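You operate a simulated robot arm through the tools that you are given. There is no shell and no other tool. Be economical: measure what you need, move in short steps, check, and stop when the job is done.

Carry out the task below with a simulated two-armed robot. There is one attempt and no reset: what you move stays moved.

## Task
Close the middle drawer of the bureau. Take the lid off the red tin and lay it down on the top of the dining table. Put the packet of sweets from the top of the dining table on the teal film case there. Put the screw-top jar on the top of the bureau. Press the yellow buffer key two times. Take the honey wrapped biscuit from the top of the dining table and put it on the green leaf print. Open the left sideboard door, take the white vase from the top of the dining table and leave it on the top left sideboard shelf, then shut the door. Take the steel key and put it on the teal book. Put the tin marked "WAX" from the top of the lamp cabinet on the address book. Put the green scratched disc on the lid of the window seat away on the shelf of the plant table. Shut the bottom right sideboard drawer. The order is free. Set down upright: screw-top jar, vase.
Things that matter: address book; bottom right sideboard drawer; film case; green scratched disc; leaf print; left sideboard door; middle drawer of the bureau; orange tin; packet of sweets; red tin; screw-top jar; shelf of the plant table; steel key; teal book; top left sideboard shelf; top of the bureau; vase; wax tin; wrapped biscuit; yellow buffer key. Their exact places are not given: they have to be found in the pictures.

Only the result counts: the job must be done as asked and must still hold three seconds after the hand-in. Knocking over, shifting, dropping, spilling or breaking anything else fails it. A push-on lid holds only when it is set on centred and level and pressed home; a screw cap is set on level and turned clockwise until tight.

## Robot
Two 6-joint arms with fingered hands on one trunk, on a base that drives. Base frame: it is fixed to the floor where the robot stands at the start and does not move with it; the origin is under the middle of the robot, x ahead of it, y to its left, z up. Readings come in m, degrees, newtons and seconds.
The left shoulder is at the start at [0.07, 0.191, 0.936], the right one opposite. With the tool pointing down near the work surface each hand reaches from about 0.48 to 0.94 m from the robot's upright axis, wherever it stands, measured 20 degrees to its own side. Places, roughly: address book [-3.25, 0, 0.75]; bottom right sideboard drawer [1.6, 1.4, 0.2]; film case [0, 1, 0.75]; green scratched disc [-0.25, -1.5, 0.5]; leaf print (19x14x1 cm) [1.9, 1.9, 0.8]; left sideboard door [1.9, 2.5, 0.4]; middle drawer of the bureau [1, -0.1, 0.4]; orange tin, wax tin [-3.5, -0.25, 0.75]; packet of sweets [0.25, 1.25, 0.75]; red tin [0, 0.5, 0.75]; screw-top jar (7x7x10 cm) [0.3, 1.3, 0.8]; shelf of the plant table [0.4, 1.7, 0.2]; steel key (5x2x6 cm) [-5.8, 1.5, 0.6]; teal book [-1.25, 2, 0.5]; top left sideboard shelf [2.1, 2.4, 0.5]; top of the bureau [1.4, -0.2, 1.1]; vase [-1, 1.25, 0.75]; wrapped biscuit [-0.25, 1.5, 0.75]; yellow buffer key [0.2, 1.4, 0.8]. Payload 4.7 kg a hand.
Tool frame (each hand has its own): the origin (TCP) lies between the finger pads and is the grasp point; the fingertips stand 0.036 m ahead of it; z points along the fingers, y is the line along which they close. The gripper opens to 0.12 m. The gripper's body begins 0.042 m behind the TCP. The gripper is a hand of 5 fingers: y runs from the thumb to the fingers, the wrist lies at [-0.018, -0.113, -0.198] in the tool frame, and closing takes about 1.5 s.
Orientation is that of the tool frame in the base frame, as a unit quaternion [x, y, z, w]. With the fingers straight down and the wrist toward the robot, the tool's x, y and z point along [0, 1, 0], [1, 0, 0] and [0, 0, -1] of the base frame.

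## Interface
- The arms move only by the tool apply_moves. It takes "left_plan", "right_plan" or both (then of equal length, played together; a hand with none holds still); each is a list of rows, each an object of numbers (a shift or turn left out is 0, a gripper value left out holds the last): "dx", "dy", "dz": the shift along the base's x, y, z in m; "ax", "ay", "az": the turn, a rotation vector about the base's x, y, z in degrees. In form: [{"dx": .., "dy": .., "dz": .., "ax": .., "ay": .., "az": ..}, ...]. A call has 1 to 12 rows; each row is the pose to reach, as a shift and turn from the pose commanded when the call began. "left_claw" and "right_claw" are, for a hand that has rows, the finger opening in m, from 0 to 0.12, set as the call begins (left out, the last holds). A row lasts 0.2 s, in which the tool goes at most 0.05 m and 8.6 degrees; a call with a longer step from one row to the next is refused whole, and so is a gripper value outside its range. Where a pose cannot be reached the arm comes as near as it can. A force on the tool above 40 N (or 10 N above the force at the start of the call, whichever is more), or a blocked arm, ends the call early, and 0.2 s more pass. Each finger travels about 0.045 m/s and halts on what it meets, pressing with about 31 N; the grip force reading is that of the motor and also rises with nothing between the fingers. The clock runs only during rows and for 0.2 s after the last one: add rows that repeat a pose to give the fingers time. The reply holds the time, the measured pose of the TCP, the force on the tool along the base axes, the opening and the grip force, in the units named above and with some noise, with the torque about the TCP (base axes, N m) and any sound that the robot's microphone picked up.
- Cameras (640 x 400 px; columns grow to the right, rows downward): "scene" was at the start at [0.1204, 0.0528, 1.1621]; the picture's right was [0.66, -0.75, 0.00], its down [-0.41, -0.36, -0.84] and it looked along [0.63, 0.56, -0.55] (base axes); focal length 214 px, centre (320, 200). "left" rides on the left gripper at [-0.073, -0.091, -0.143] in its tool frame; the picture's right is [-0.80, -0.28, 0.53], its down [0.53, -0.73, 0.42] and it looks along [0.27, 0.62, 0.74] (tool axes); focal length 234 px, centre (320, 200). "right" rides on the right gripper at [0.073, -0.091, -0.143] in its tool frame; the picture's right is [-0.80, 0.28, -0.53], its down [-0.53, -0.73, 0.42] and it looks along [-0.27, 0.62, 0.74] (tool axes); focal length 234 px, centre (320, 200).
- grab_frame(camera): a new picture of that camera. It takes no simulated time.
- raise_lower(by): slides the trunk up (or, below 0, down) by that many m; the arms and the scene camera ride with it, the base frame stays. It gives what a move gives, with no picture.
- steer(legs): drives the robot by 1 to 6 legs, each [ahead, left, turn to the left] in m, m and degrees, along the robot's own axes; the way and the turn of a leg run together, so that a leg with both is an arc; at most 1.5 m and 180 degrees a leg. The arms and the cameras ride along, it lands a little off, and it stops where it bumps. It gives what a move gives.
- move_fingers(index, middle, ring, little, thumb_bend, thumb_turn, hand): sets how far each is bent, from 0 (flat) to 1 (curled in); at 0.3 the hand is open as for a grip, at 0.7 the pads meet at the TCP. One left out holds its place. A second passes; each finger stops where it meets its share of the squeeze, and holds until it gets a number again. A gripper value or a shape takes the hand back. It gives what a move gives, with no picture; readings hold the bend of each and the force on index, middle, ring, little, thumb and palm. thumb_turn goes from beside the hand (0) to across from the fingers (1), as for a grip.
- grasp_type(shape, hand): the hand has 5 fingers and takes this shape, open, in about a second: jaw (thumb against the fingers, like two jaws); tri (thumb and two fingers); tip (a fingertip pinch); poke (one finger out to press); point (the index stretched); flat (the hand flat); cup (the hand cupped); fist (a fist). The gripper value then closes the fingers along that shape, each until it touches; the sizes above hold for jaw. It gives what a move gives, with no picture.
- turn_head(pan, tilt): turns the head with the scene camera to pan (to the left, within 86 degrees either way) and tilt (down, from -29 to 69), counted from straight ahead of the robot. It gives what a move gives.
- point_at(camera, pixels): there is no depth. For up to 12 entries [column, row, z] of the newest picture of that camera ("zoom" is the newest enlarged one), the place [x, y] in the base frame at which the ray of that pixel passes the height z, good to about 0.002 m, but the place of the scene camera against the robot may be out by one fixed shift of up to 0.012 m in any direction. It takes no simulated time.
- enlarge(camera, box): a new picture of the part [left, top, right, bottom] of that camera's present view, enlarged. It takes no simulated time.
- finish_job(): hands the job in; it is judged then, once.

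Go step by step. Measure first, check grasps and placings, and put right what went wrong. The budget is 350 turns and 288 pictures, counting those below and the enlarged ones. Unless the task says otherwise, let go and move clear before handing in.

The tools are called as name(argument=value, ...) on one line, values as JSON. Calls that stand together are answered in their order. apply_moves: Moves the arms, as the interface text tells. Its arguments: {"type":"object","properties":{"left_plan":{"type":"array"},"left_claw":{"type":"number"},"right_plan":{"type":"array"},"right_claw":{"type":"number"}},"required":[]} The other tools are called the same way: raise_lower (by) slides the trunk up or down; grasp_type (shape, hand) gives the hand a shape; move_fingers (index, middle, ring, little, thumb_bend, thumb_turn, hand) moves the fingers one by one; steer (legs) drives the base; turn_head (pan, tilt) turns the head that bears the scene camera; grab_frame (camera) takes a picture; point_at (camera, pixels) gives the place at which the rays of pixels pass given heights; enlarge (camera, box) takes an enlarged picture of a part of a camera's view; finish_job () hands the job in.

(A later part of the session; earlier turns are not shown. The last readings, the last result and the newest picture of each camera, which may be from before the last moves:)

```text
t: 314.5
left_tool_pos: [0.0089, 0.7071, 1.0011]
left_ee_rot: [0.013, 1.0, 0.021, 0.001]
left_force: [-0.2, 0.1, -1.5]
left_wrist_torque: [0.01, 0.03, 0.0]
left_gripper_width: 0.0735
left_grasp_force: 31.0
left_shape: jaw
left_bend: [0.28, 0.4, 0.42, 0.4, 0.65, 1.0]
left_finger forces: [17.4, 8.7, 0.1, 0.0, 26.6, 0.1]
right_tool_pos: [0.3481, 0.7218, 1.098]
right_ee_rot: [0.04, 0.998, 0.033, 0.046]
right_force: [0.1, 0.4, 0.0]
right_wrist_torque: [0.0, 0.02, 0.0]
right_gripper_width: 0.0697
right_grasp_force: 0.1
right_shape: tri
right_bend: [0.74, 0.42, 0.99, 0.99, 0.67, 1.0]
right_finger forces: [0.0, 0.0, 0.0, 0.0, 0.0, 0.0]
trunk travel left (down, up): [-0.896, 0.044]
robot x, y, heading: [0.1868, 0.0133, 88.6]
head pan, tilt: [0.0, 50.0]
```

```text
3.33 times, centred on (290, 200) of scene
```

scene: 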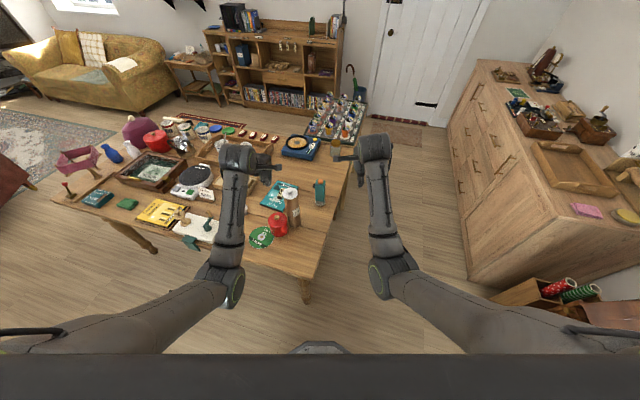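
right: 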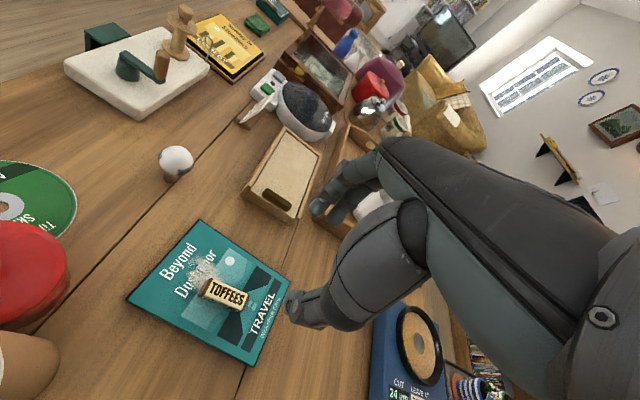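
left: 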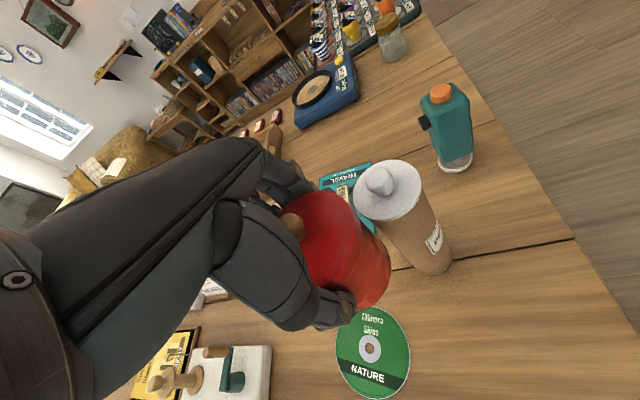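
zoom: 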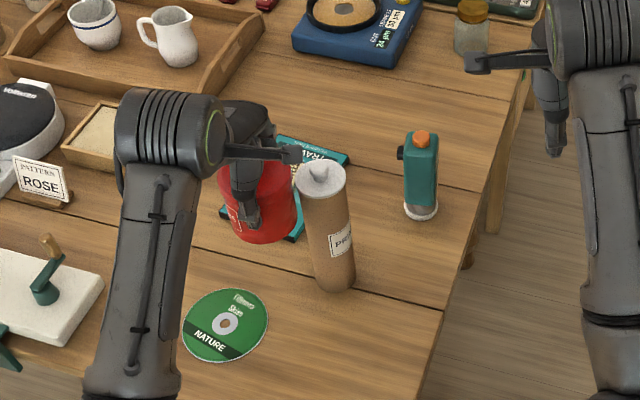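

The tin (7.3 cm wide) is firmly held. I'll carry it back then right to the free southeast corner spot, about (0.125,0.553).

steer(legs=[[-0.155, 0, 0], [0, -0.115, 0]])

apply_moves(left_plan=[{"dz": -0.04}, {"dz": -0.08}, {"dz": -0.12}, {"dz": -0.15}, {"dz": -0.165}, {"dz": -0.172}, {"dz": -0.177}, {"dz": -0.182}])

grab_frame(camera="left")

```text
t: 316.7
left_tool_pos: [0.1178, 0.5477, 1.0008]
left_ee_rot: [0.014, 1.0, 0.021, 0.002]
left_force: [-0.1, -0.3, -1.6]
left_wrist_torque: [-0.01, -0.01, -0.05]
left_gripper_width: 0.0738
left_grasp_force: 30.9
left_shape: jaw
left_bend: [0.28, 0.4, 0.42, 0.4, 0.65, 1.0]
left_finger forces: [17.4, 8.6, 0.0, 0.0, 26.6, 0.0]
right_tool_pos: [0.4542, 0.5611, 1.0984]
right_ee_rot: [0.04, 0.997, 0.034, 0.048]
right_force: [0.7, -0.8, -0.4]
right_wrist_torque: [0.01, 0.01, 0.03]
right_gripper_width: 0.0696
right_grasp_force: 0.1
right_shape: tri
right_bend: [0.74, 0.42, 0.99, 0.99, 0.67, 1.0]
right_finger forces: [0.0, 0.1, 0.0, 0.0, 0.0, 0.0]
trunk travel left (down, up): [-0.896, 0.044]
robot x, y, heading: [0.2931, -0.147, 88.4]
head pan, tilt: [0.0, 50.0]
```

```text
t: 318.5
left_tool_pos: [0.1179, 0.5476, 0.8217]
left_ee_rot: [0.014, 1.0, 0.024, 0.002]
left_force: [-1.7, -1.2, 8.6]
left_wrist_torque: [0.32, 0.05, 0.03]
left_gripper_width: 0.0732
left_grasp_force: 31.1
left_shape: jaw
left_bend: [0.28, 0.4, 0.42, 0.4, 0.65, 1.0]
left_finger forces: [17.3, 9.1, 0.0, 0.1, 27.4, 0.1]
right_tool_pos: [0.4574, 0.5607, 1.1001]
right_ee_rot: [0.039, 0.998, 0.034, 0.047]
right_force: [0.2, -0.3, -0.5]
right_wrist_torque: [0.02, 0.05, 0.01]
right_gripper_width: 0.0696
right_grasp_force: 0.2
right_shape: tri
right_bend: [0.74, 0.42, 0.99, 0.99, 0.67, 1.0]
right_finger forces: [0.0, 0.1, 0.0, 0.0, 0.1, 0.0]
trunk travel left (down, up): [-0.896, 0.044]
robot x, y, heading: [0.2916, -0.1438, 88.8]
head pan, tilt: [0.0, 50.0]
```

```text
140 pictures are left
```

left: 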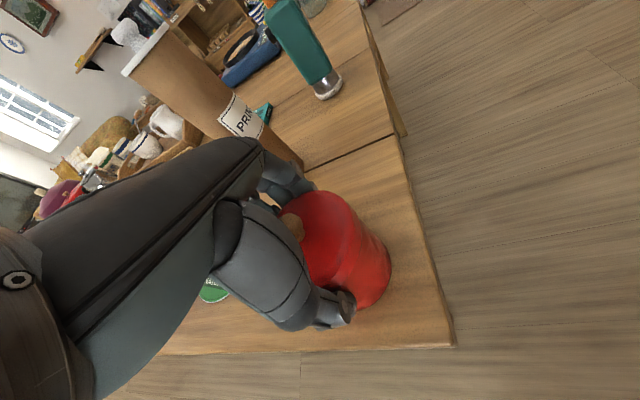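

The tin stands at the corner. Let me find the lid's seam before planning the two-handed grip.

apply_moves(left_claw=0.12, left_plan=[{}, {}, {}, {}, {}, {}, {"dz": 0.04}, {"dz": 0.08}, {"dz": 0.12}, {"dz": 0.16}])

enlarge(camera="left", box=[300, 200, 440, 340])

turn_head(pan=10, tilt=45)

grab_frame(camera="scene")

```text
t: 320.7
left_tool_pos: [0.1167, 0.5484, 0.9787]
left_ee_rot: [0.015, 1.0, 0.022, 0.003]
left_force: [0.7, 0.6, 0.3]
left_wrist_torque: [0.05, -0.04, -0.03]
left_gripper_width: 0.1198
left_grasp_force: 0.1
left_shape: jaw
left_bend: [0.3, 0.3, 0.3, 0.3, 0.3, 0.98]
left_finger forces: [0.1, 0.0, 0.1, 0.0, 0.1, 0.0]
right_tool_pos: [0.4568, 0.5637, 1.0981]
right_ee_rot: [0.04, 0.998, 0.033, 0.046]
right_force: [1.1, 0.1, -0.8]
right_wrist_torque: [0.01, -0.03, 0.01]
right_gripper_width: 0.0697
right_grasp_force: 0.1
right_shape: tri
right_bend: [0.74, 0.42, 0.99, 0.99, 0.67, 1.0]
right_finger forces: [0.0, 0.0, 0.0, 0.0, 0.0, 0.0]
trunk travel left (down, up): [-0.896, 0.044]
robot x, y, heading: [0.2944, -0.1459, 88.6]
head pan, tilt: [0.0, 50.0]
```

```text
2.86 times, centred on (370, 270) of left
```

zoom: 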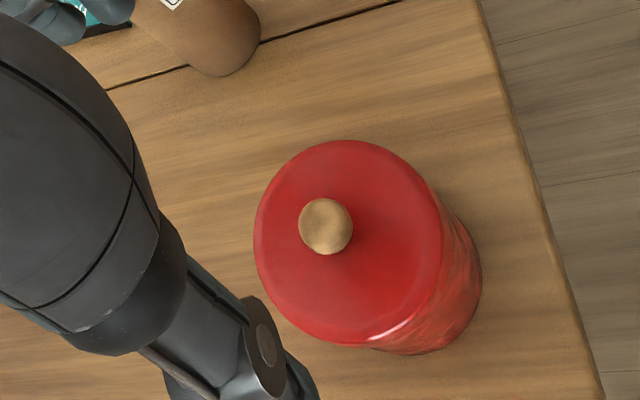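

```text
t: 321.4
left_tool_pos: [0.1178, 0.5476, 0.9788]
left_ee_rot: [0.014, 1.0, 0.021, 0.002]
left_force: [0.3, 0.6, -0.7]
left_wrist_torque: [0.03, -0.01, 0.01]
left_gripper_width: 0.1198
left_grasp_force: 0.0
left_shape: jaw
left_bend: [0.3, 0.3, 0.3, 0.3, 0.3, 0.98]
left_finger forces: [0.0, 0.0, 0.0, 0.1, 0.0, 0.1]
right_tool_pos: [0.457, 0.5623, 1.0985]
right_ee_rot: [0.04, 0.998, 0.032, 0.046]
right_force: [0.0, -0.4, 0.6]
right_wrist_torque: [0.0, 0.01, 0.02]
right_gripper_width: 0.0698
right_grasp_force: 0.1
right_shape: tri
right_bend: [0.74, 0.42, 0.99, 0.99, 0.67, 1.0]
right_finger forces: [0.0, 0.1, 0.0, 0.0, 0.1, 0.1]
trunk travel left (down, up): [-0.896, 0.044]
robot x, y, heading: [0.2957, -0.1421, 88.9]
head pan, tilt: [10.0, 45.0]
```

```text
138 pictures are left
```

scene: 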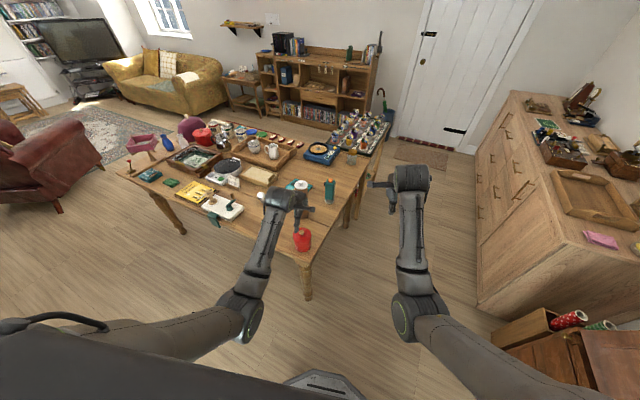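

The lid is a thin cap with a small overhang. The right hand will hold the body from the east, tilted; the left will then pull the lid by its rim. First I'll tilt the right hand in free space.

apply_moves(right_claw=0.12, right_plan=[{"ay": 7.5}, {"ay": 15}, {"ay": 22.5}, {"ay": 30}, {"ay": 37.5}, {"ay": 45}, {"ay": 52.5}, {"ay": 60}])

turn_head(pan=0, tilt=45)

grab_frame(camera="scene")

```text
t: 323.2
left_tool_pos: [0.119, 0.5486, 0.9793]
left_ee_rot: [0.014, 1.0, 0.022, 0.003]
left_force: [1.4, -0.1, -0.5]
left_wrist_torque: [-0.02, 0.02, 0.0]
left_gripper_width: 0.1197
left_grasp_force: 0.1
left_shape: jaw
left_bend: [0.3, 0.3, 0.3, 0.3, 0.3, 0.98]
left_finger forces: [0.0, 0.0, 0.1, 0.0, 0.0, 0.1]
right_tool_pos: [0.4573, 0.561, 1.0992]
right_ee_rot: [0.051, 0.886, 0.008, -0.46]
right_force: [-0.3, 0.2, -0.3]
right_wrist_torque: [0.03, 0.02, 0.02]
right_gripper_width: 0.1197
right_grasp_force: 0.1
right_shape: tri
right_bend: [0.3, 0.3, 0.99, 0.99, 0.3, 0.98]
right_finger forces: [0.0, 0.1, 0.1, 0.0, 0.0, 0.0]
trunk travel left (down, up): [-0.896, 0.044]
robot x, y, heading: [0.291, -0.1415, 88.8]
head pan, tilt: [10.0, 45.0]
```

```text
t: 323.9
left_tool_pos: [0.1169, 0.5487, 0.9786]
left_ee_rot: [0.014, 1.0, 0.022, 0.002]
left_force: [0.0, 0.0, 0.0]
left_wrist_torque: [0.0, 0.0, -0.03]
left_gripper_width: 0.1196
left_grasp_force: 0.1
left_shape: jaw
left_bend: [0.3, 0.3, 0.3, 0.3, 0.3, 0.98]
left_finger forces: [0.0, 0.0, 0.1, 0.0, 0.0, 0.1]
right_tool_pos: [0.4559, 0.5611, 1.0982]
right_ee_rot: [0.051, 0.887, 0.009, -0.459]
right_force: [0.8, -0.8, -0.9]
right_wrist_torque: [0.02, -0.01, -0.02]
right_gripper_width: 0.1196
right_grasp_force: 0.1
right_shape: tri
right_bend: [0.3, 0.3, 0.99, 0.99, 0.3, 0.98]
right_finger forces: [0.0, 0.1, 0.1, 0.1, 0.1, 0.1]
trunk travel left (down, up): [-0.896, 0.044]
robot x, y, heading: [0.2909, -0.1437, 88.3]
head pan, tilt: [0.0, 45.0]
```

```text
137 pictures are left
```

scene: 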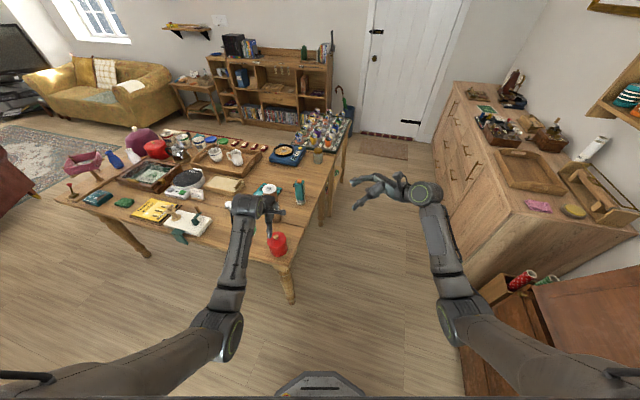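

The hand is tilted well. Bringing it down east of the tin.

apply_moves(right_plan=[{"dx": -0.02, "dz": -0.045}, {"dx": -0.04, "dz": -0.09}, {"dx": -0.06, "dz": -0.135}, {"dx": -0.08, "dz": -0.18}, {"dx": -0.1, "dz": -0.225}, {"dx": -0.12, "dz": -0.265}, {"dx": -0.14, "dy": -0.005, "dz": -0.3}, {"dx": -0.17, "dy": -0.01, "dz": -0.305}, {"dx": -0.2, "dy": -0.013, "dz": -0.305}])

grab_frame(camera="scene")

grab_frame(camera="right")

```text
t: 325.9
left_tool_pos: [0.1167, 0.5493, 0.979]
left_ee_rot: [0.014, 1.0, 0.022, 0.003]
left_force: [-1.0, 0.5, 0.4]
left_wrist_torque: [0.0, -0.01, 0.03]
left_gripper_width: 0.1195
left_grasp_force: 0.0
left_shape: jaw
left_bend: [0.3, 0.3, 0.3, 0.3, 0.3, 0.98]
left_finger forces: [0.0, 0.0, 0.1, 0.0, 0.0, 0.0]
right_tool_pos: [0.2566, 0.5494, 0.7917]
right_ee_rot: [0.051, 0.887, 0.01, -0.458]
right_force: [-0.3, -0.6, 0.1]
right_wrist_torque: [-0.01, -0.02, 0.0]
right_gripper_width: 0.1196
right_grasp_force: 0.0
right_shape: tri
right_bend: [0.3, 0.3, 0.99, 0.99, 0.3, 0.98]
right_finger forces: [0.0, 0.0, 0.1, 0.0, 0.1, 0.0]
trunk travel left (down, up): [-0.896, 0.044]
robot x, y, heading: [0.2922, -0.1423, 88.6]
head pan, tilt: [0.0, 45.0]
```

```text
136 pictures are left
```

scene: 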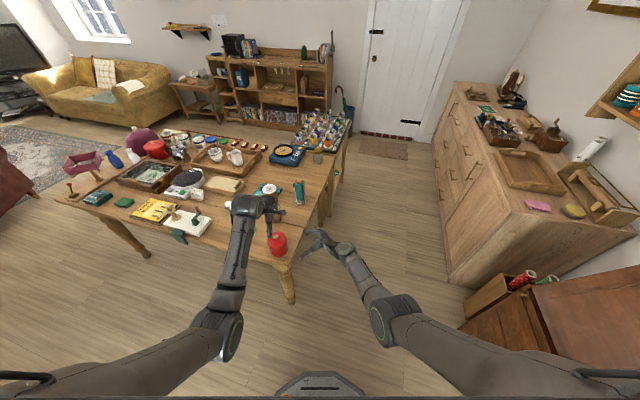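

```text
135 pictures are left
```

right: 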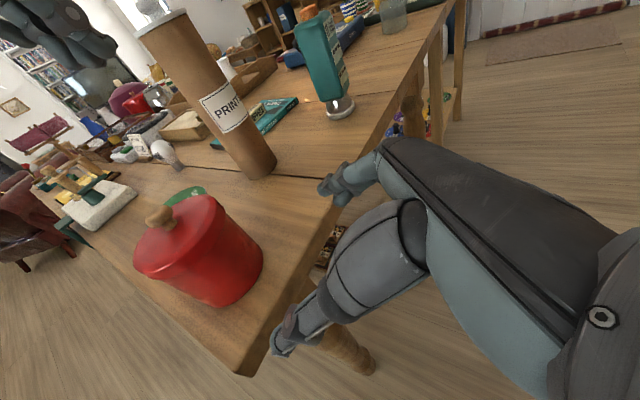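

The right hand faces the tin. Moving it in around the body.

apply_moves(right_plan=[{"dx": -0.03}, {"dx": -0.06}, {"dx": -0.085}, {"dx": -0.105}, {"dx": -0.118}])

grab_frame(camera="right")

enlarge(camera="scene", box=[220, 180, 360, 290])

```text
t: 327.1
left_tool_pos: [0.1172, 0.5484, 0.9792]
left_ee_rot: [0.014, 1.0, 0.021, 0.003]
left_force: [0.2, 0.4, 0.4]
left_wrist_torque: [0.04, 0.02, 0.02]
left_gripper_width: 0.1196
left_grasp_force: 0.0
left_shape: jaw
left_bend: [0.3, 0.3, 0.3, 0.3, 0.3, 0.98]
left_finger forces: [0.0, 0.0, 0.0, 0.0, 0.1, 0.0]
right_tool_pos: [0.1581, 0.5497, 0.7978]
right_ee_rot: [0.052, 0.887, 0.01, -0.458]
right_force: [-0.2, -0.4, -0.2]
right_wrist_torque: [0.01, 0.01, -0.01]
right_gripper_width: 0.1197
right_grasp_force: 0.0
right_shape: tri
right_bend: [0.3, 0.3, 0.99, 0.99, 0.3, 0.98]
right_finger forces: [0.1, 0.0, 0.0, 0.0, 0.0, 0.0]
right hand out of reach, approached as far as the arm can: row 4, 5
trunk travel left (down, up): [-0.896, 0.044]
robot x, y, heading: [0.293, -0.1416, 88.4]
head pan, tilt: [0.0, 45.0]
```

```text
134 pictures are left
```

right: 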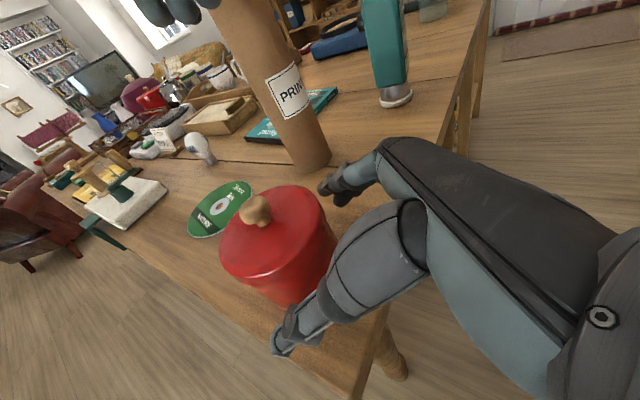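

```text
3.64 times, centred on (290, 235) of scene
```

zoom: 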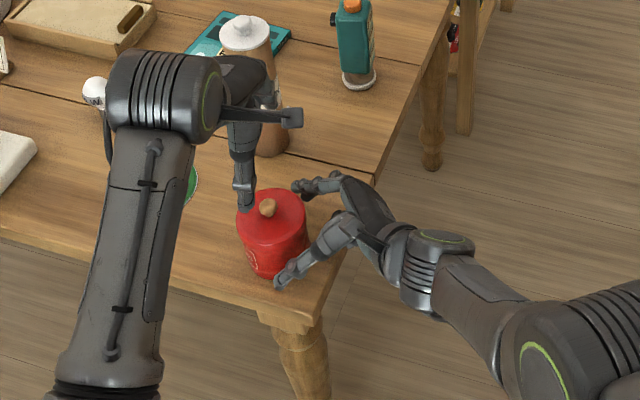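

Two centimetres short. I'll shift the base 2.5 cm left, then lower the hand slightly.

steer(legs=[[0, 0.025, 0]])

apply_moves(right_plan=[{"dz": -0.006}, {"dz": -0.012}])

grab_frame(camera="right")

```text
t: 327.9
left_tool_pos: [0.0984, 0.5496, 0.9793]
left_ee_rot: [0.014, 1.0, 0.022, 0.0]
left_force: [2.3, 0.0, -0.9]
left_wrist_torque: [0.0, 0.07, 0.02]
left_gripper_width: 0.1196
left_grasp_force: 0.0
left_shape: jaw
left_bend: [0.3, 0.3, 0.3, 0.3, 0.3, 0.98]
left_finger forces: [0.1, 0.1, 0.1, 0.1, 0.0, 0.1]
right_tool_pos: [0.1371, 0.5504, 0.7966]
right_ee_rot: [0.053, 0.887, 0.009, -0.459]
right_force: [0.7, -0.5, -0.3]
right_wrist_torque: [0.0, 0.02, 0.06]
right_gripper_width: 0.1197
right_grasp_force: 0.1
right_shape: tri
right_bend: [0.3, 0.3, 0.99, 0.99, 0.3, 0.98]
right_finger forces: [0.0, 0.1, 0.0, 0.0, 0.1, 0.0]
trunk travel left (down, up): [-0.896, 0.044]
robot x, y, heading: [0.2721, -0.143, 88.6]
head pan, tilt: [0.0, 45.0]
```

```text
t: 328.6
left_tool_pos: [0.0966, 0.5501, 0.9793]
left_ee_rot: [0.015, 1.0, 0.022, 0.003]
left_force: [-0.3, 0.2, 0.7]
left_wrist_torque: [0.0, 0.03, 0.0]
left_gripper_width: 0.1195
left_grasp_force: 0.1
left_shape: jaw
left_bend: [0.3, 0.3, 0.3, 0.3, 0.3, 0.98]
left_finger forces: [0.0, 0.1, 0.1, 0.0, 0.0, 0.0]
right_tool_pos: [0.1366, 0.5507, 0.7964]
right_ee_rot: [0.052, 0.887, 0.011, -0.458]
right_force: [0.6, 0.0, 0.6]
right_wrist_torque: [-0.01, 0.02, -0.01]
right_gripper_width: 0.1199
right_grasp_force: 0.0
right_shape: tri
right_bend: [0.3, 0.3, 0.99, 0.99, 0.3, 0.98]
right_finger forces: [0.0, 0.0, 0.0, 0.0, 0.0, 0.0]
right hand out of reach, approached as far as the arm can: row 1, 2
trunk travel left (down, up): [-0.896, 0.044]
robot x, y, heading: [0.2689, -0.1393, 88.5]
head pan, tilt: [0.0, 45.0]
```

```text
132 pictures are left
```

right: 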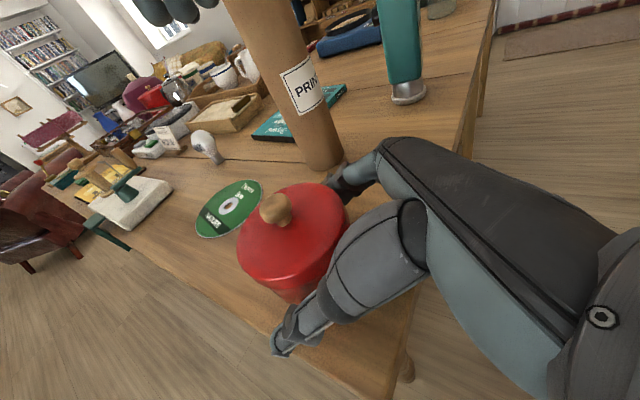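

Now the right hand can close on the body.

apply_moves(right_claw=0, right_plan=[{}, {}, {}, {}, {}, {}, {}])

grab_frame(camera="right")

enlarge(camera="scene", box=[220, 180, 360, 290])

```text
t: 330.1
left_tool_pos: [0.095, 0.5488, 0.9789]
left_ee_rot: [0.015, 1.0, 0.022, 0.003]
left_force: [-0.1, -1.3, -0.2]
left_wrist_torque: [0.01, -0.02, 0.01]
left_gripper_width: 0.1197
left_grasp_force: 0.0
left_shape: jaw
left_bend: [0.3, 0.3, 0.3, 0.3, 0.3, 0.98]
left_finger forces: [0.0, 0.1, 0.0, 0.1, 0.1, 0.0]
right_tool_pos: [0.1348, 0.5514, 0.7968]
right_ee_rot: [0.052, 0.888, 0.01, -0.457]
right_force: [0.3, 0.9, -0.3]
right_wrist_torque: [0.02, -0.04, 0.02]
right_gripper_width: 0.0729
right_grasp_force: 30.8
right_shape: tri
right_bend: [0.74, 0.41, 1.0, 1.0, 0.65, 1.0]
right_finger forces: [14.2, 14.0, 0.0, 0.0, 28.4, 0.0]
trunk travel left (down, up): [-0.896, 0.044]
robot x, y, heading: [0.2715, -0.1393, 88.6]
head pan, tilt: [0.0, 45.0]
```

```text
131 pictures are left
```

right: 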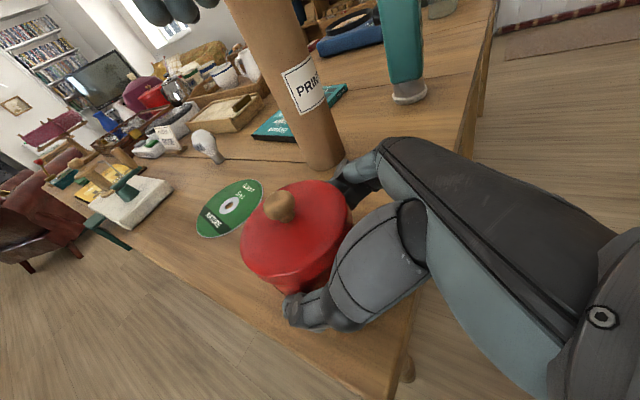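

```text
3.64 times, centred on (290, 235) of scene
```

zoom: 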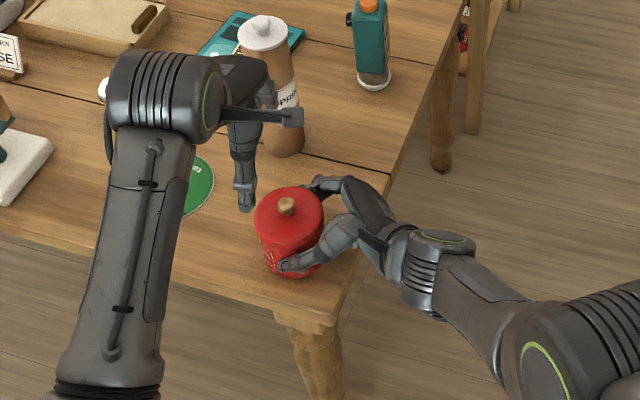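

The right hand holds the body below the lid's rim. Now the left hand comes down over the lid rim.

apply_moves(left_plan=[{"dx": 0.02}, {"dx": 0.02, "dz": -0.04}, {"dx": 0.02, "dz": -0.08}, {"dx": 0.02, "dz": -0.105}])

grab_frame(camera="left")

enlarge(camera="right", box=[200, 100, 440, 320])

```text
t: 331.1
left_tool_pos: [0.114, 0.5508, 0.8731]
left_ee_rot: [0.015, 1.0, 0.022, 0.003]
left_force: [0.4, 0.9, 0.1]
left_wrist_torque: [-0.06, -0.03, -0.02]
left_gripper_width: 0.1197
left_grasp_force: 0.1
left_shape: jaw
left_bend: [0.3, 0.3, 0.3, 0.3, 0.3, 0.98]
left_finger forces: [0.0, 0.1, 0.0, 0.0, 0.0, 0.0]
right_tool_pos: [0.1361, 0.5509, 0.7968]
right_ee_rot: [0.053, 0.888, 0.01, -0.456]
right_force: [-0.1, -0.1, -0.1]
right_wrist_torque: [-0.05, -0.03, 0.02]
right_gripper_width: 0.0727
right_grasp_force: 31.1
right_shape: tri
right_bend: [0.74, 0.41, 1.0, 1.0, 0.65, 1.0]
right_finger forces: [14.3, 14.2, 0.0, 0.0, 28.5, 0.1]
trunk travel left (down, up): [-0.896, 0.044]
robot x, y, heading: [0.2721, -0.1408, 88.6]
head pan, tilt: [0.0, 45.0]
```

```text
129 pictures are left
```

left: 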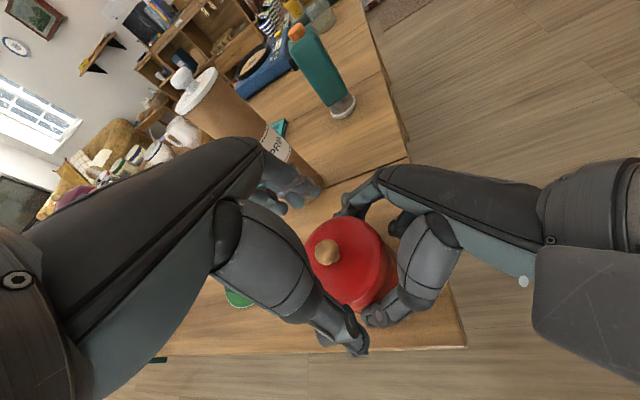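

```text
1.82 times, centred on (320, 210) of right
```

zoom: 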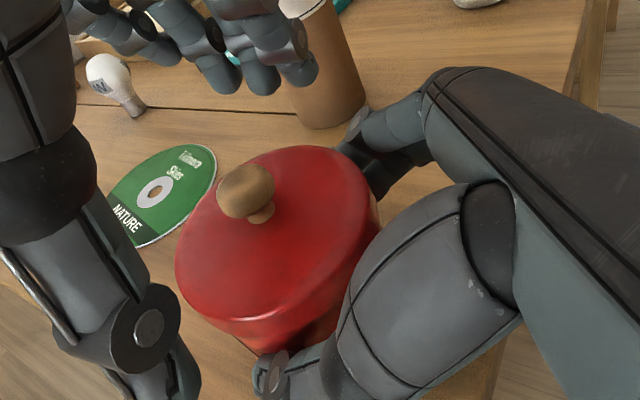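

point_at(camera="left", pixels=[[327, 251, 0.848], [350, 262, 0.838]])

```text
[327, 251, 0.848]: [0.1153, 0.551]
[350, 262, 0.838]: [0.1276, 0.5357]
```

Knob exactly under the left hand. Lowering 1.5 cm and closing on the rim.

apply_moves(left_claw=0, left_plan=[{"dz": -0.008}, {"dz": -0.014}, {"dz": -0.014}, {"dz": -0.014}, {"dz": -0.014}, {"dz": -0.014}, {"dz": -0.014}])

enlarge(camera="right", box=[200, 100, 440, 320])

```text
t: 332.8
left_tool_pos: [0.1143, 0.5506, 0.8635]
left_ee_rot: [0.015, 1.0, 0.027, 0.002]
left_force: [-1.2, -3.9, 32.1]
left_wrist_torque: [1.22, -0.16, 0.16]
left_gripper_width: 0.0484
left_grasp_force: 31.3
left_shape: jaw
left_bend: [0.74, 0.49, 0.52, 0.49, 0.72, 1.0]
left_finger forces: [31.0, 11.2, 0.0, 0.0, 27.4, 0.1]
right_tool_pos: [0.1362, 0.551, 0.798]
right_ee_rot: [0.053, 0.888, 0.011, -0.457]
right_force: [-0.2, 9.1, -7.9]
right_wrist_torque: [-0.22, -0.13, -0.14]
right_gripper_width: 0.0732
right_grasp_force: 31.0
right_shape: tri
right_bend: [0.73, 0.4, 1.0, 1.0, 0.66, 0.99]
right_finger forces: [18.9, 17.7, 0.1, 0.0, 26.7, 0.0]
trunk travel left (down, up): [-0.896, 0.044]
robot x, y, heading: [0.2708, -0.1441, 88.5]
head pan, tilt: [0.0, 45.0]
```

```text
1.82 times, centred on (320, 210) of right
```

zoom: 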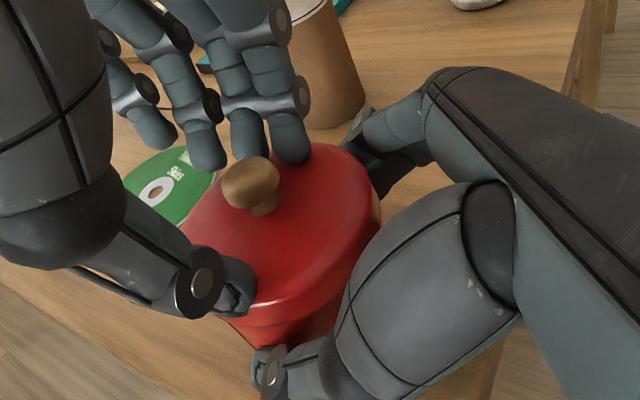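

The fingertips slid over the lid's top. I'll open, go 2 cm lower, and close again.

apply_moves(left_claw=0.12, left_plan=[{"dz": 0.005}, {"dz": 0.005}, {"dz": 0.005}, {"dz": 0.005}, {"dz": 0.005}, {"dz": 0.005}, {"dz": -0.008}, {"dz": -0.015}, {"dz": -0.02}])

enlarge(camera="right", box=[200, 100, 440, 320])

```text
t: 334.8
left_tool_pos: [0.1144, 0.55, 0.8406]
left_ee_rot: [0.015, 1.0, 0.022, 0.003]
left_force: [0.4, -0.1, 0.5]
left_wrist_torque: [-0.02, -0.01, 0.0]
left_gripper_width: 0.1196
left_grasp_force: 0.0
left_shape: jaw
left_bend: [0.3, 0.3, 0.3, 0.3, 0.3, 0.98]
left_finger forces: [0.1, 0.0, 0.0, 0.0, 0.0, 0.0]
right_tool_pos: [0.1355, 0.5508, 0.7971]
right_ee_rot: [0.052, 0.888, 0.01, -0.457]
right_force: [0.0, -0.4, 1.4]
right_wrist_torque: [0.04, 0.01, -0.01]
right_gripper_width: 0.0728
right_grasp_force: 31.6
right_shape: tri
right_bend: [0.74, 0.4, 1.0, 1.0, 0.66, 1.0]
right_finger forces: [15.5, 16.1, 0.0, 0.0, 32.2, 0.0]
trunk travel left (down, up): [-0.896, 0.044]
robot x, y, heading: [0.2729, -0.1421, 88.4]
head pan, tilt: [0.0, 45.0]
```

```text
1.82 times, centred on (320, 210) of right
```

zoom: 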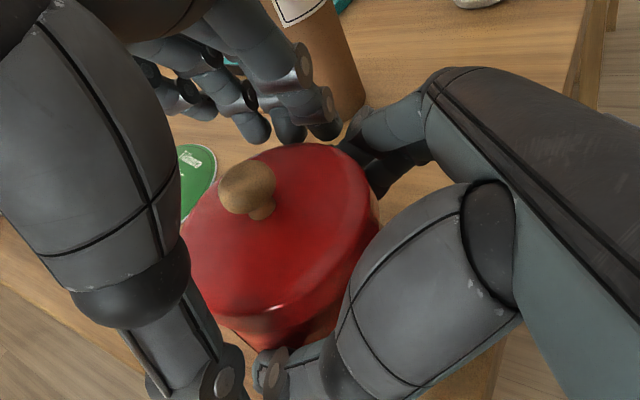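

apply_moves(left_claw=0, left_plan=[{}, {}, {}, {}, {}, {}])

enlarge(camera="right", box=[200, 100, 440, 320])

```text
t: 336.1
left_tool_pos: [0.1127, 0.5483, 0.841]
left_ee_rot: [0.015, 1.0, 0.022, 0.003]
left_force: [-4.5, -8.6, 7.7]
left_wrist_torque: [-0.07, 0.09, 0.13]
left_gripper_width: 0.0758
left_grasp_force: 30.8
left_shape: jaw
left_bend: [0.28, 0.38, 0.37, 0.42, 0.69, 1.0]
left_finger forces: [0.0, 9.3, 0.0, 0.0, 29.1, 0.0]
right_tool_pos: [0.1372, 0.5517, 0.7976]
right_ee_rot: [0.053, 0.887, 0.01, -0.458]
right_force: [3.5, 8.3, -2.1]
right_wrist_torque: [-0.07, 0.08, -0.31]
right_gripper_width: 0.0735
right_grasp_force: 31.1
right_shape: tri
right_bend: [0.73, 0.4, 1.0, 1.0, 0.66, 0.99]
right_finger forces: [21.4, 18.0, 0.0, 0.1, 27.4, 0.1]
trunk travel left (down, up): [-0.896, 0.044]
robot x, y, heading: [0.2755, -0.1449, 88.5]
head pan, tilt: [0.0, 45.0]
heard: snap
```

```text
1.82 times, centred on (320, 210) of right
```

zoom: 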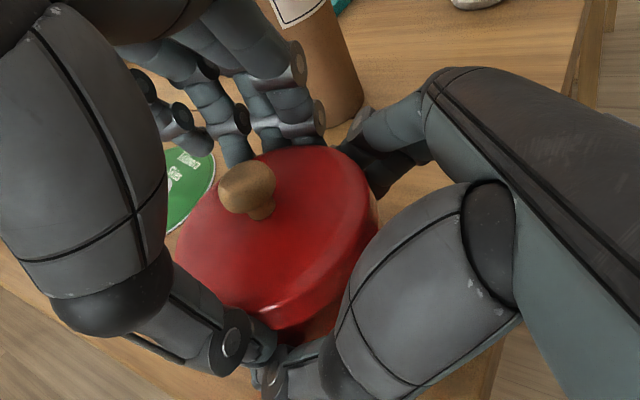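

A "snap" was heard — the lid has let go. Lifting it slowly.

apply_moves(left_plan=[{"dz": 0.006}, {"dz": 0.012}, {"dz": 0.02}, {"dz": 0.03}])

grab_frame(camera="right")

grab_frame(camera="left")

```text
t: 337.1
left_tool_pos: [0.1156, 0.5492, 0.8723]
left_ee_rot: [0.015, 1.0, 0.025, 0.003]
left_force: [-0.5, -0.8, -0.4]
left_wrist_torque: [-0.01, 0.01, 0.03]
left_gripper_width: 0.0712
left_grasp_force: 31.1
left_shape: jaw
left_bend: [0.28, 0.39, 0.37, 0.42, 0.75, 1.0]
left_finger forces: [15.3, 10.4, 0.0, 0.0, 20.5, 0.0]
right_tool_pos: [0.1354, 0.5491, 0.7959]
right_ee_rot: [0.052, 0.888, 0.009, -0.457]
right_force: [-0.7, -1.0, 4.0]
right_wrist_torque: [0.11, 0.03, 0.05]
right_gripper_width: 0.0728
right_grasp_force: 31.2
right_shape: tri
right_bend: [0.74, 0.4, 1.0, 1.0, 0.66, 0.98]
right_finger forces: [15.2, 16.0, 0.1, 0.1, 32.9, 0.0]
trunk travel left (down, up): [-0.896, 0.044]
robot x, y, heading: [0.2638, -0.1425, 88.6]
head pan, tilt: [0.0, 45.0]
```

```text
124 pictures are left
```

right: 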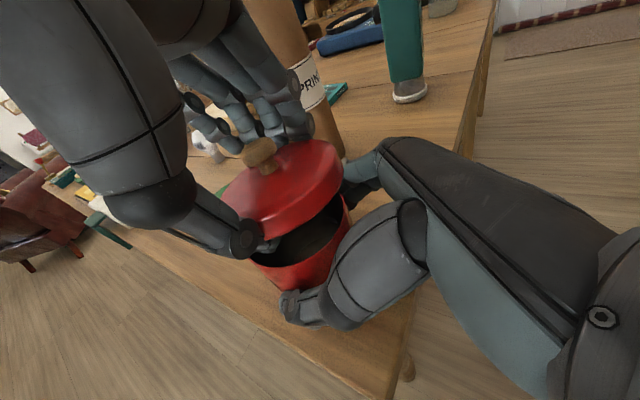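

```text
123 pictures are left
```

left: 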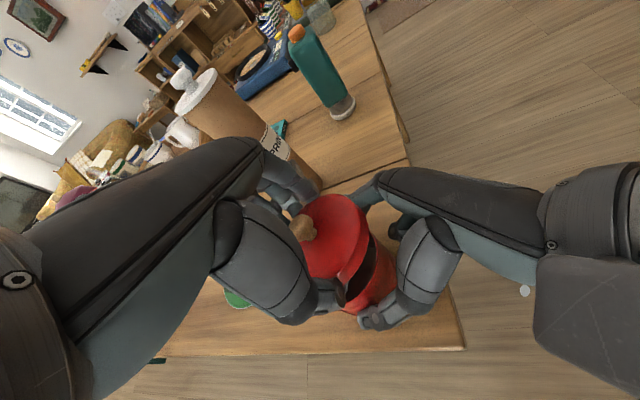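

The lid is off in the left hand. I'll lift it clear and lay it on the free spot at about (0.012,0.575).

apply_moves(left_plan=[{"dz": 0.03}, {"dz": 0.06}, {"dx": -0.03, "dy": 0.008, "dz": 0.06}, {"dx": -0.07, "dy": 0.017, "dz": 0.06}, {"dx": -0.104, "dy": 0.026, "dz": 0.06}, {"dx": -0.104, "dy": 0.026, "dz": 0.02}, {"dx": -0.104, "dy": 0.026, "dz": -0.02}])

grab_frame(camera="left")

enlarge(camera="scene", box=[220, 180, 360, 290])

```text
t: 338.8
left_tool_pos: [0.0085, 0.5779, 0.8503]
left_ee_rot: [0.015, 1.0, 0.022, 0.003]
left_force: [-0.6, -0.6, -0.7]
left_wrist_torque: [-0.01, 0.0, -0.02]
left_gripper_width: 0.0693
left_grasp_force: 31.1
left_shape: jaw
left_bend: [0.28, 0.39, 0.37, 0.42, 0.77, 1.0]
left_finger forces: [15.4, 9.7, 0.0, 0.0, 23.2, 0.0]
right_tool_pos: [0.1358, 0.5512, 0.7967]
right_ee_rot: [0.053, 0.888, 0.008, -0.457]
right_force: [0.8, -0.1, -0.2]
right_wrist_torque: [0.02, -0.04, -0.04]
right_gripper_width: 0.0729
right_grasp_force: 31.6
right_shape: tri
right_bend: [0.74, 0.4, 1.0, 1.0, 0.66, 0.99]
right_finger forces: [15.7, 16.9, 0.0, 0.0, 32.3, 0.1]
trunk travel left (down, up): [-0.896, 0.044]
robot x, y, heading: [0.2689, -0.1433, 88.8]
head pan, tilt: [0.0, 45.0]
```

```text
122 pictures are left
```

left: 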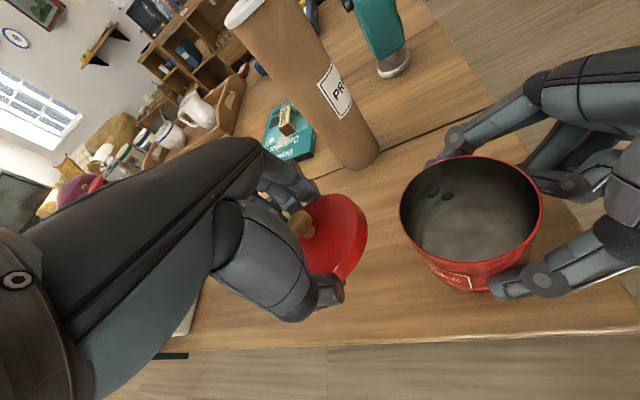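

```text
3.64 times, centred on (290, 235) of scene
```

zoom: 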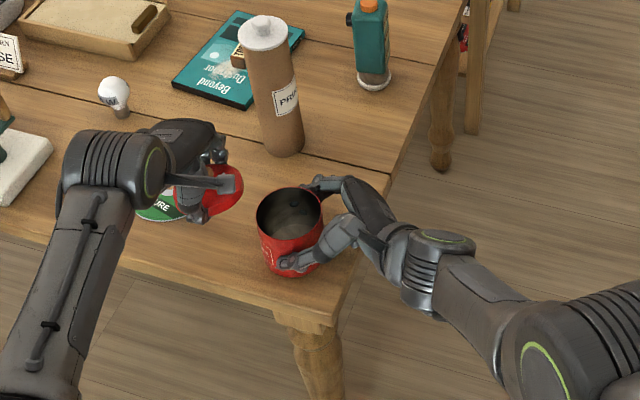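

Lowering the lid to the table in small steps.

apply_moves(left_plan=[{"dz": -0.02}, {"dz": -0.035}, {"dz": -0.045}, {"dz": -0.052}, {"dz": -0.058}, {"dz": -0.064}, {"dz": -0.07}, {"dz": -0.075}])

grab_frame(camera="left")

```text
t: 340.6
left_tool_pos: [0.0097, 0.5756, 0.7745]
left_ee_rot: [0.015, 1.0, 0.021, 0.003]
left_force: [-0.9, -0.7, 1.2]
left_wrist_torque: [-0.02, 0.01, -0.02]
left_gripper_width: 0.0696
left_grasp_force: 30.7
left_shape: jaw
left_bend: [0.28, 0.39, 0.37, 0.42, 0.77, 1.0]
left_finger forces: [15.4, 9.7, 0.0, 0.0, 24.0, 0.0]
right_tool_pos: [0.1349, 0.5508, 0.7964]
right_ee_rot: [0.052, 0.888, 0.01, -0.456]
right_force: [0.1, -0.2, -1.0]
right_wrist_torque: [0.06, -0.04, 0.01]
right_gripper_width: 0.0726
right_grasp_force: 31.0
right_shape: tri
right_bend: [0.74, 0.4, 1.0, 1.0, 0.66, 0.99]
right_finger forces: [15.6, 17.0, 0.0, 0.0, 32.4, 0.1]
trunk travel left (down, up): [-0.896, 0.044]
robot x, y, heading: [0.2687, -0.1382, 88.6]
head pan, tilt: [0.0, 45.0]
```

```text
120 pictures are left
```

left: 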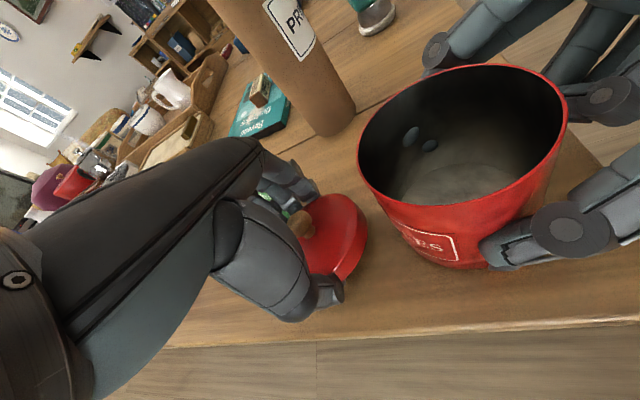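

Just touching. Opening the hand and rising.

apply_moves(left_claw=0.12, left_plan=[{"dz": -0.003}, {"dz": -0.003}, {"dz": -0.003}, {"dz": -0.003}, {"dz": -0.003}, {"dz": -0.003}, {"dz": 0.03}, {"dz": 0.07}, {"dz": 0.11}, {"dz": 0.16}, {"dz": 0.2}, {"dz": 0.24}])

grab_frame(camera="left")

```text
t: 343.1
left_tool_pos: [0.0099, 0.5771, 1.0165]
left_ee_rot: [0.013, 1.0, 0.021, 0.002]
left_force: [0.2, 0.6, -0.5]
left_wrist_torque: [0.0, 0.0, 0.01]
left_gripper_width: 0.12
left_grasp_force: 0.0
left_shape: jaw
left_bend: [0.3, 0.3, 0.3, 0.3, 0.3, 0.98]
left_finger forces: [0.0, 0.1, 0.0, 0.0, 0.0, 0.0]
right_tool_pos: [0.135, 0.5505, 0.7985]
right_ee_rot: [0.052, 0.888, 0.011, -0.457]
right_force: [0.4, 0.1, -0.6]
right_wrist_torque: [0.03, -0.03, 0.02]
right_gripper_width: 0.073
right_grasp_force: 30.8
right_shape: tri
right_bend: [0.74, 0.4, 1.0, 1.0, 0.66, 0.99]
right_finger forces: [15.6, 16.8, 0.0, 0.0, 32.4, 0.1]
trunk travel left (down, up): [-0.896, 0.044]
robot x, y, heading: [0.2698, -0.1448, 88.4]
head pan, tilt: [0.0, 45.0]
```

```text
119 pictures are left
```

left: 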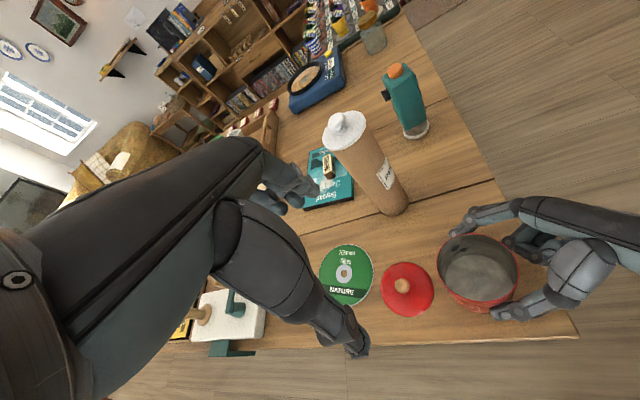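

The lid lies flat. Now the right hand lets go of the tin and withdraws to the east.

apply_moves(right_claw=0.12, right_plan=[{}, {}, {}, {}, {}, {}, {"dx": 0.04}, {"dx": 0.08}, {"dx": 0.12}, {"dx": 0.15, "dz": 0.03}, {"dx": 0.17, "dz": 0.07}, {"dx": 0.19, "dz": 0.11}])

apply_moves(right_plan=[{"ay": -7.5, "dz": 0.03, "dx": 0.01}, {"ay": -15, "dz": 0.06, "dx": 0.02}, {"ay": -22.5, "dz": 0.09, "dx": 0.03}, {"ay": -30, "dz": 0.12, "dx": 0.04}, {"ay": -37.5, "dz": 0.14, "dx": 0.05}, {"ay": -45, "dz": 0.16, "dx": 0.06}, {"ay": -52.5, "dz": 0.18, "dx": 0.08}])

grab_frame(camera="scene")

```text
t: 345.8
left_tool_pos: [0.0118, 0.5773, 1.0163]
left_ee_rot: [0.015, 1.0, 0.022, 0.002]
left_force: [0.9, -0.7, -0.4]
left_wrist_torque: [0.0, 0.02, -0.02]
left_gripper_width: 0.12
left_grasp_force: 0.0
left_shape: jaw
left_bend: [0.3, 0.3, 0.3, 0.3, 0.3, 0.98]
left_finger forces: [0.0, 0.0, 0.0, 0.0, 0.0, 0.0]
right_tool_pos: [0.3266, 0.5495, 0.9051]
right_ee_rot: [0.054, 0.888, 0.009, -0.457]
right_force: [-0.1, 0.0, 0.4]
right_wrist_torque: [-0.03, 0.03, -0.03]
right_gripper_width: 0.1198
right_grasp_force: 0.1
right_shape: tri
right_bend: [0.3, 0.3, 0.99, 0.99, 0.3, 0.98]
right_finger forces: [0.1, 0.0, 0.0, 0.0, 0.1, 0.1]
trunk travel left (down, up): [-0.896, 0.044]
robot x, y, heading: [0.2687, -0.1407, 88.6]
head pan, tilt: [0.0, 45.0]
```

```text
t: 347.4
left_tool_pos: [0.0109, 0.5772, 1.0155]
left_ee_rot: [0.015, 1.0, 0.021, 0.003]
left_force: [-0.4, -0.5, 0.2]
left_wrist_torque: [-0.02, 0.02, 0.03]
left_gripper_width: 0.1199
left_grasp_force: 0.1
left_shape: jaw
left_bend: [0.3, 0.3, 0.3, 0.3, 0.3, 0.98]
left_finger forces: [0.0, 0.0, 0.0, 0.1, 0.1, 0.0]
right_tool_pos: [0.4042, 0.5481, 1.0885]
right_ee_rot: [0.042, 0.998, 0.033, -0.017]
right_force: [0.3, 0.1, -0.5]
right_wrist_torque: [0.04, 0.0, -0.01]
right_gripper_width: 0.1201
right_grasp_force: 0.1
right_shape: tri
right_bend: [0.3, 0.3, 0.99, 0.99, 0.3, 0.98]
right_finger forces: [0.0, 0.1, 0.0, 0.0, 0.0, 0.1]
trunk travel left (down, up): [-0.896, 0.044]
robot x, y, heading: [0.2693, -0.1386, 88.5]
head pan, tilt: [0.0, 45.0]
```

```text
118 pictures are left
```

scene: 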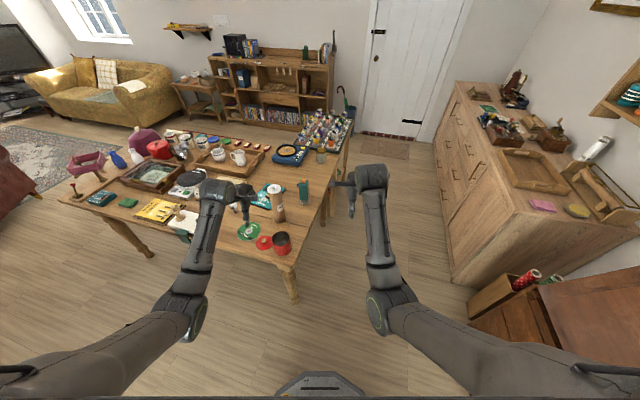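

The tin is open and the lid on the table. Next the screw-top jar: I'll drive up the corridor and turn to face the table's northeast corner.

apply_moves(left_plan=[{"dz": 0.03}, {"dz": 0.06}], right_plan=[{}, {}])

steer(legs=[[0, 0, -15.3], [0, -0.28, 0], [1.4, 0, 0], [0, 0, 90], [0, -0.1, 0]])

grab_frame(camera="left")

```text
t: 347.9
left_tool_pos: [0.0102, 0.5767, 1.0756]
left_ee_rot: [0.015, 1.0, 0.022, 0.003]
left_force: [1.0, 0.3, 0.0]
left_wrist_torque: [0.0, -0.06, 0.0]
left_gripper_width: 0.1199
left_grasp_force: 0.0
left_shape: jaw
left_bend: [0.3, 0.3, 0.3, 0.3, 0.3, 0.98]
left_finger forces: [0.0, 0.0, 0.0, 0.0, 0.0, 0.0]
right_tool_pos: [0.4038, 0.55, 1.0875]
right_ee_rot: [0.043, 0.998, 0.032, -0.018]
right_force: [-0.3, 0.5, 0.4]
right_wrist_torque: [-0.02, 0.0, -0.01]
right_gripper_width: 0.1201
right_grasp_force: 0.1
right_shape: tri
right_bend: [0.3, 0.3, 0.99, 0.99, 0.3, 0.98]
right_finger forces: [0.1, 0.1, 0.1, 0.0, 0.1, 0.1]
trunk travel left (down, up): [-0.896, 0.044]
robot x, y, heading: [0.2691, -0.1458, 88.4]
head pan, tilt: [0.0, 45.0]
```

```text
t: 362.0
left_tool_pos: [0.1901, 1.1506, 1.0752]
left_ee_rot: [-0.602, 0.798, 0.019, -0.011]
left_force: [-0.5, -0.2, 0.0]
left_wrist_torque: [-0.03, -0.04, -0.03]
left_gripper_width: 0.1198
left_grasp_force: 0.0
left_shape: jaw
left_bend: [0.3, 0.3, 0.3, 0.3, 0.3, 0.98]
left_finger forces: [0.0, 0.1, 0.1, 0.0, 0.0, 0.0]
right_tool_pos: [0.3123, 1.5259, 1.0878]
right_ee_rot: [-0.579, 0.814, 0.015, -0.033]
right_force: [0.3, -0.3, 0.3]
right_wrist_torque: [0.01, -0.03, -0.01]
right_gripper_width: 0.1199
right_grasp_force: 0.1
right_shape: tri
right_bend: [0.3, 0.3, 0.99, 0.99, 0.3, 0.98]
right_finger forces: [0.0, 0.0, 0.0, 0.0, 0.0, 0.1]
trunk travel left (down, up): [-0.896, 0.044]
robot x, y, heading: [0.9502, 1.2281, 164.6]
head pan, tilt: [0.0, 45.0]
```

```text
117 pictures are left
```

left: 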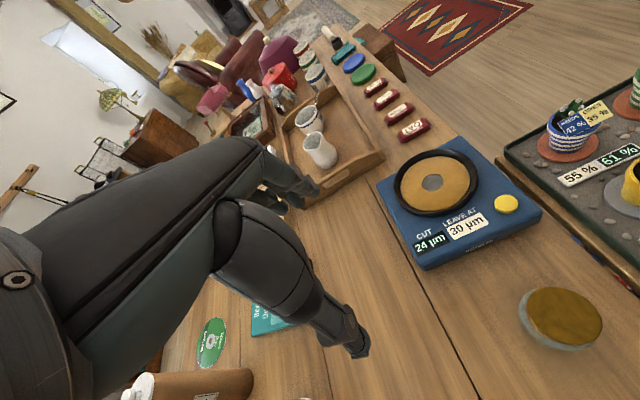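

point_at(camera="left", pixels=[[563, 317, 0.842], [563, 317, 0.83], [375, 88, 0.757], [385, 100, 0.757], [370, 95, 0.757], [383, 82, 0.757]])

enlarge(camera="left", box=[330, 60, 450, 150])

```text
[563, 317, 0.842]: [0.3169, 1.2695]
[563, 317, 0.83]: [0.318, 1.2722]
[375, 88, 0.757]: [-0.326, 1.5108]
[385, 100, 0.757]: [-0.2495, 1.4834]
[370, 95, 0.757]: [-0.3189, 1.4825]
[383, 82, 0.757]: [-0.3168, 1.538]
```

```text
4.44 times, centred on (390, 105) of left
```

zoom: 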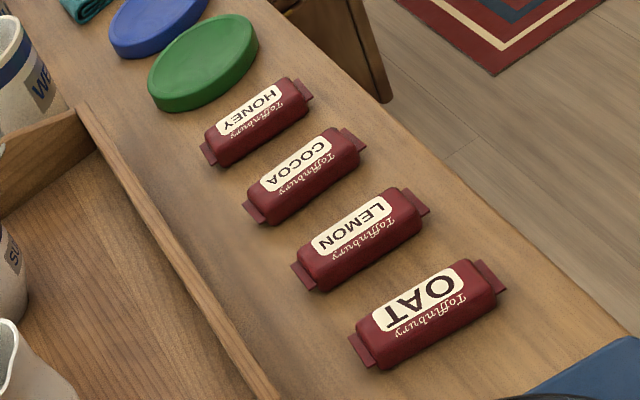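

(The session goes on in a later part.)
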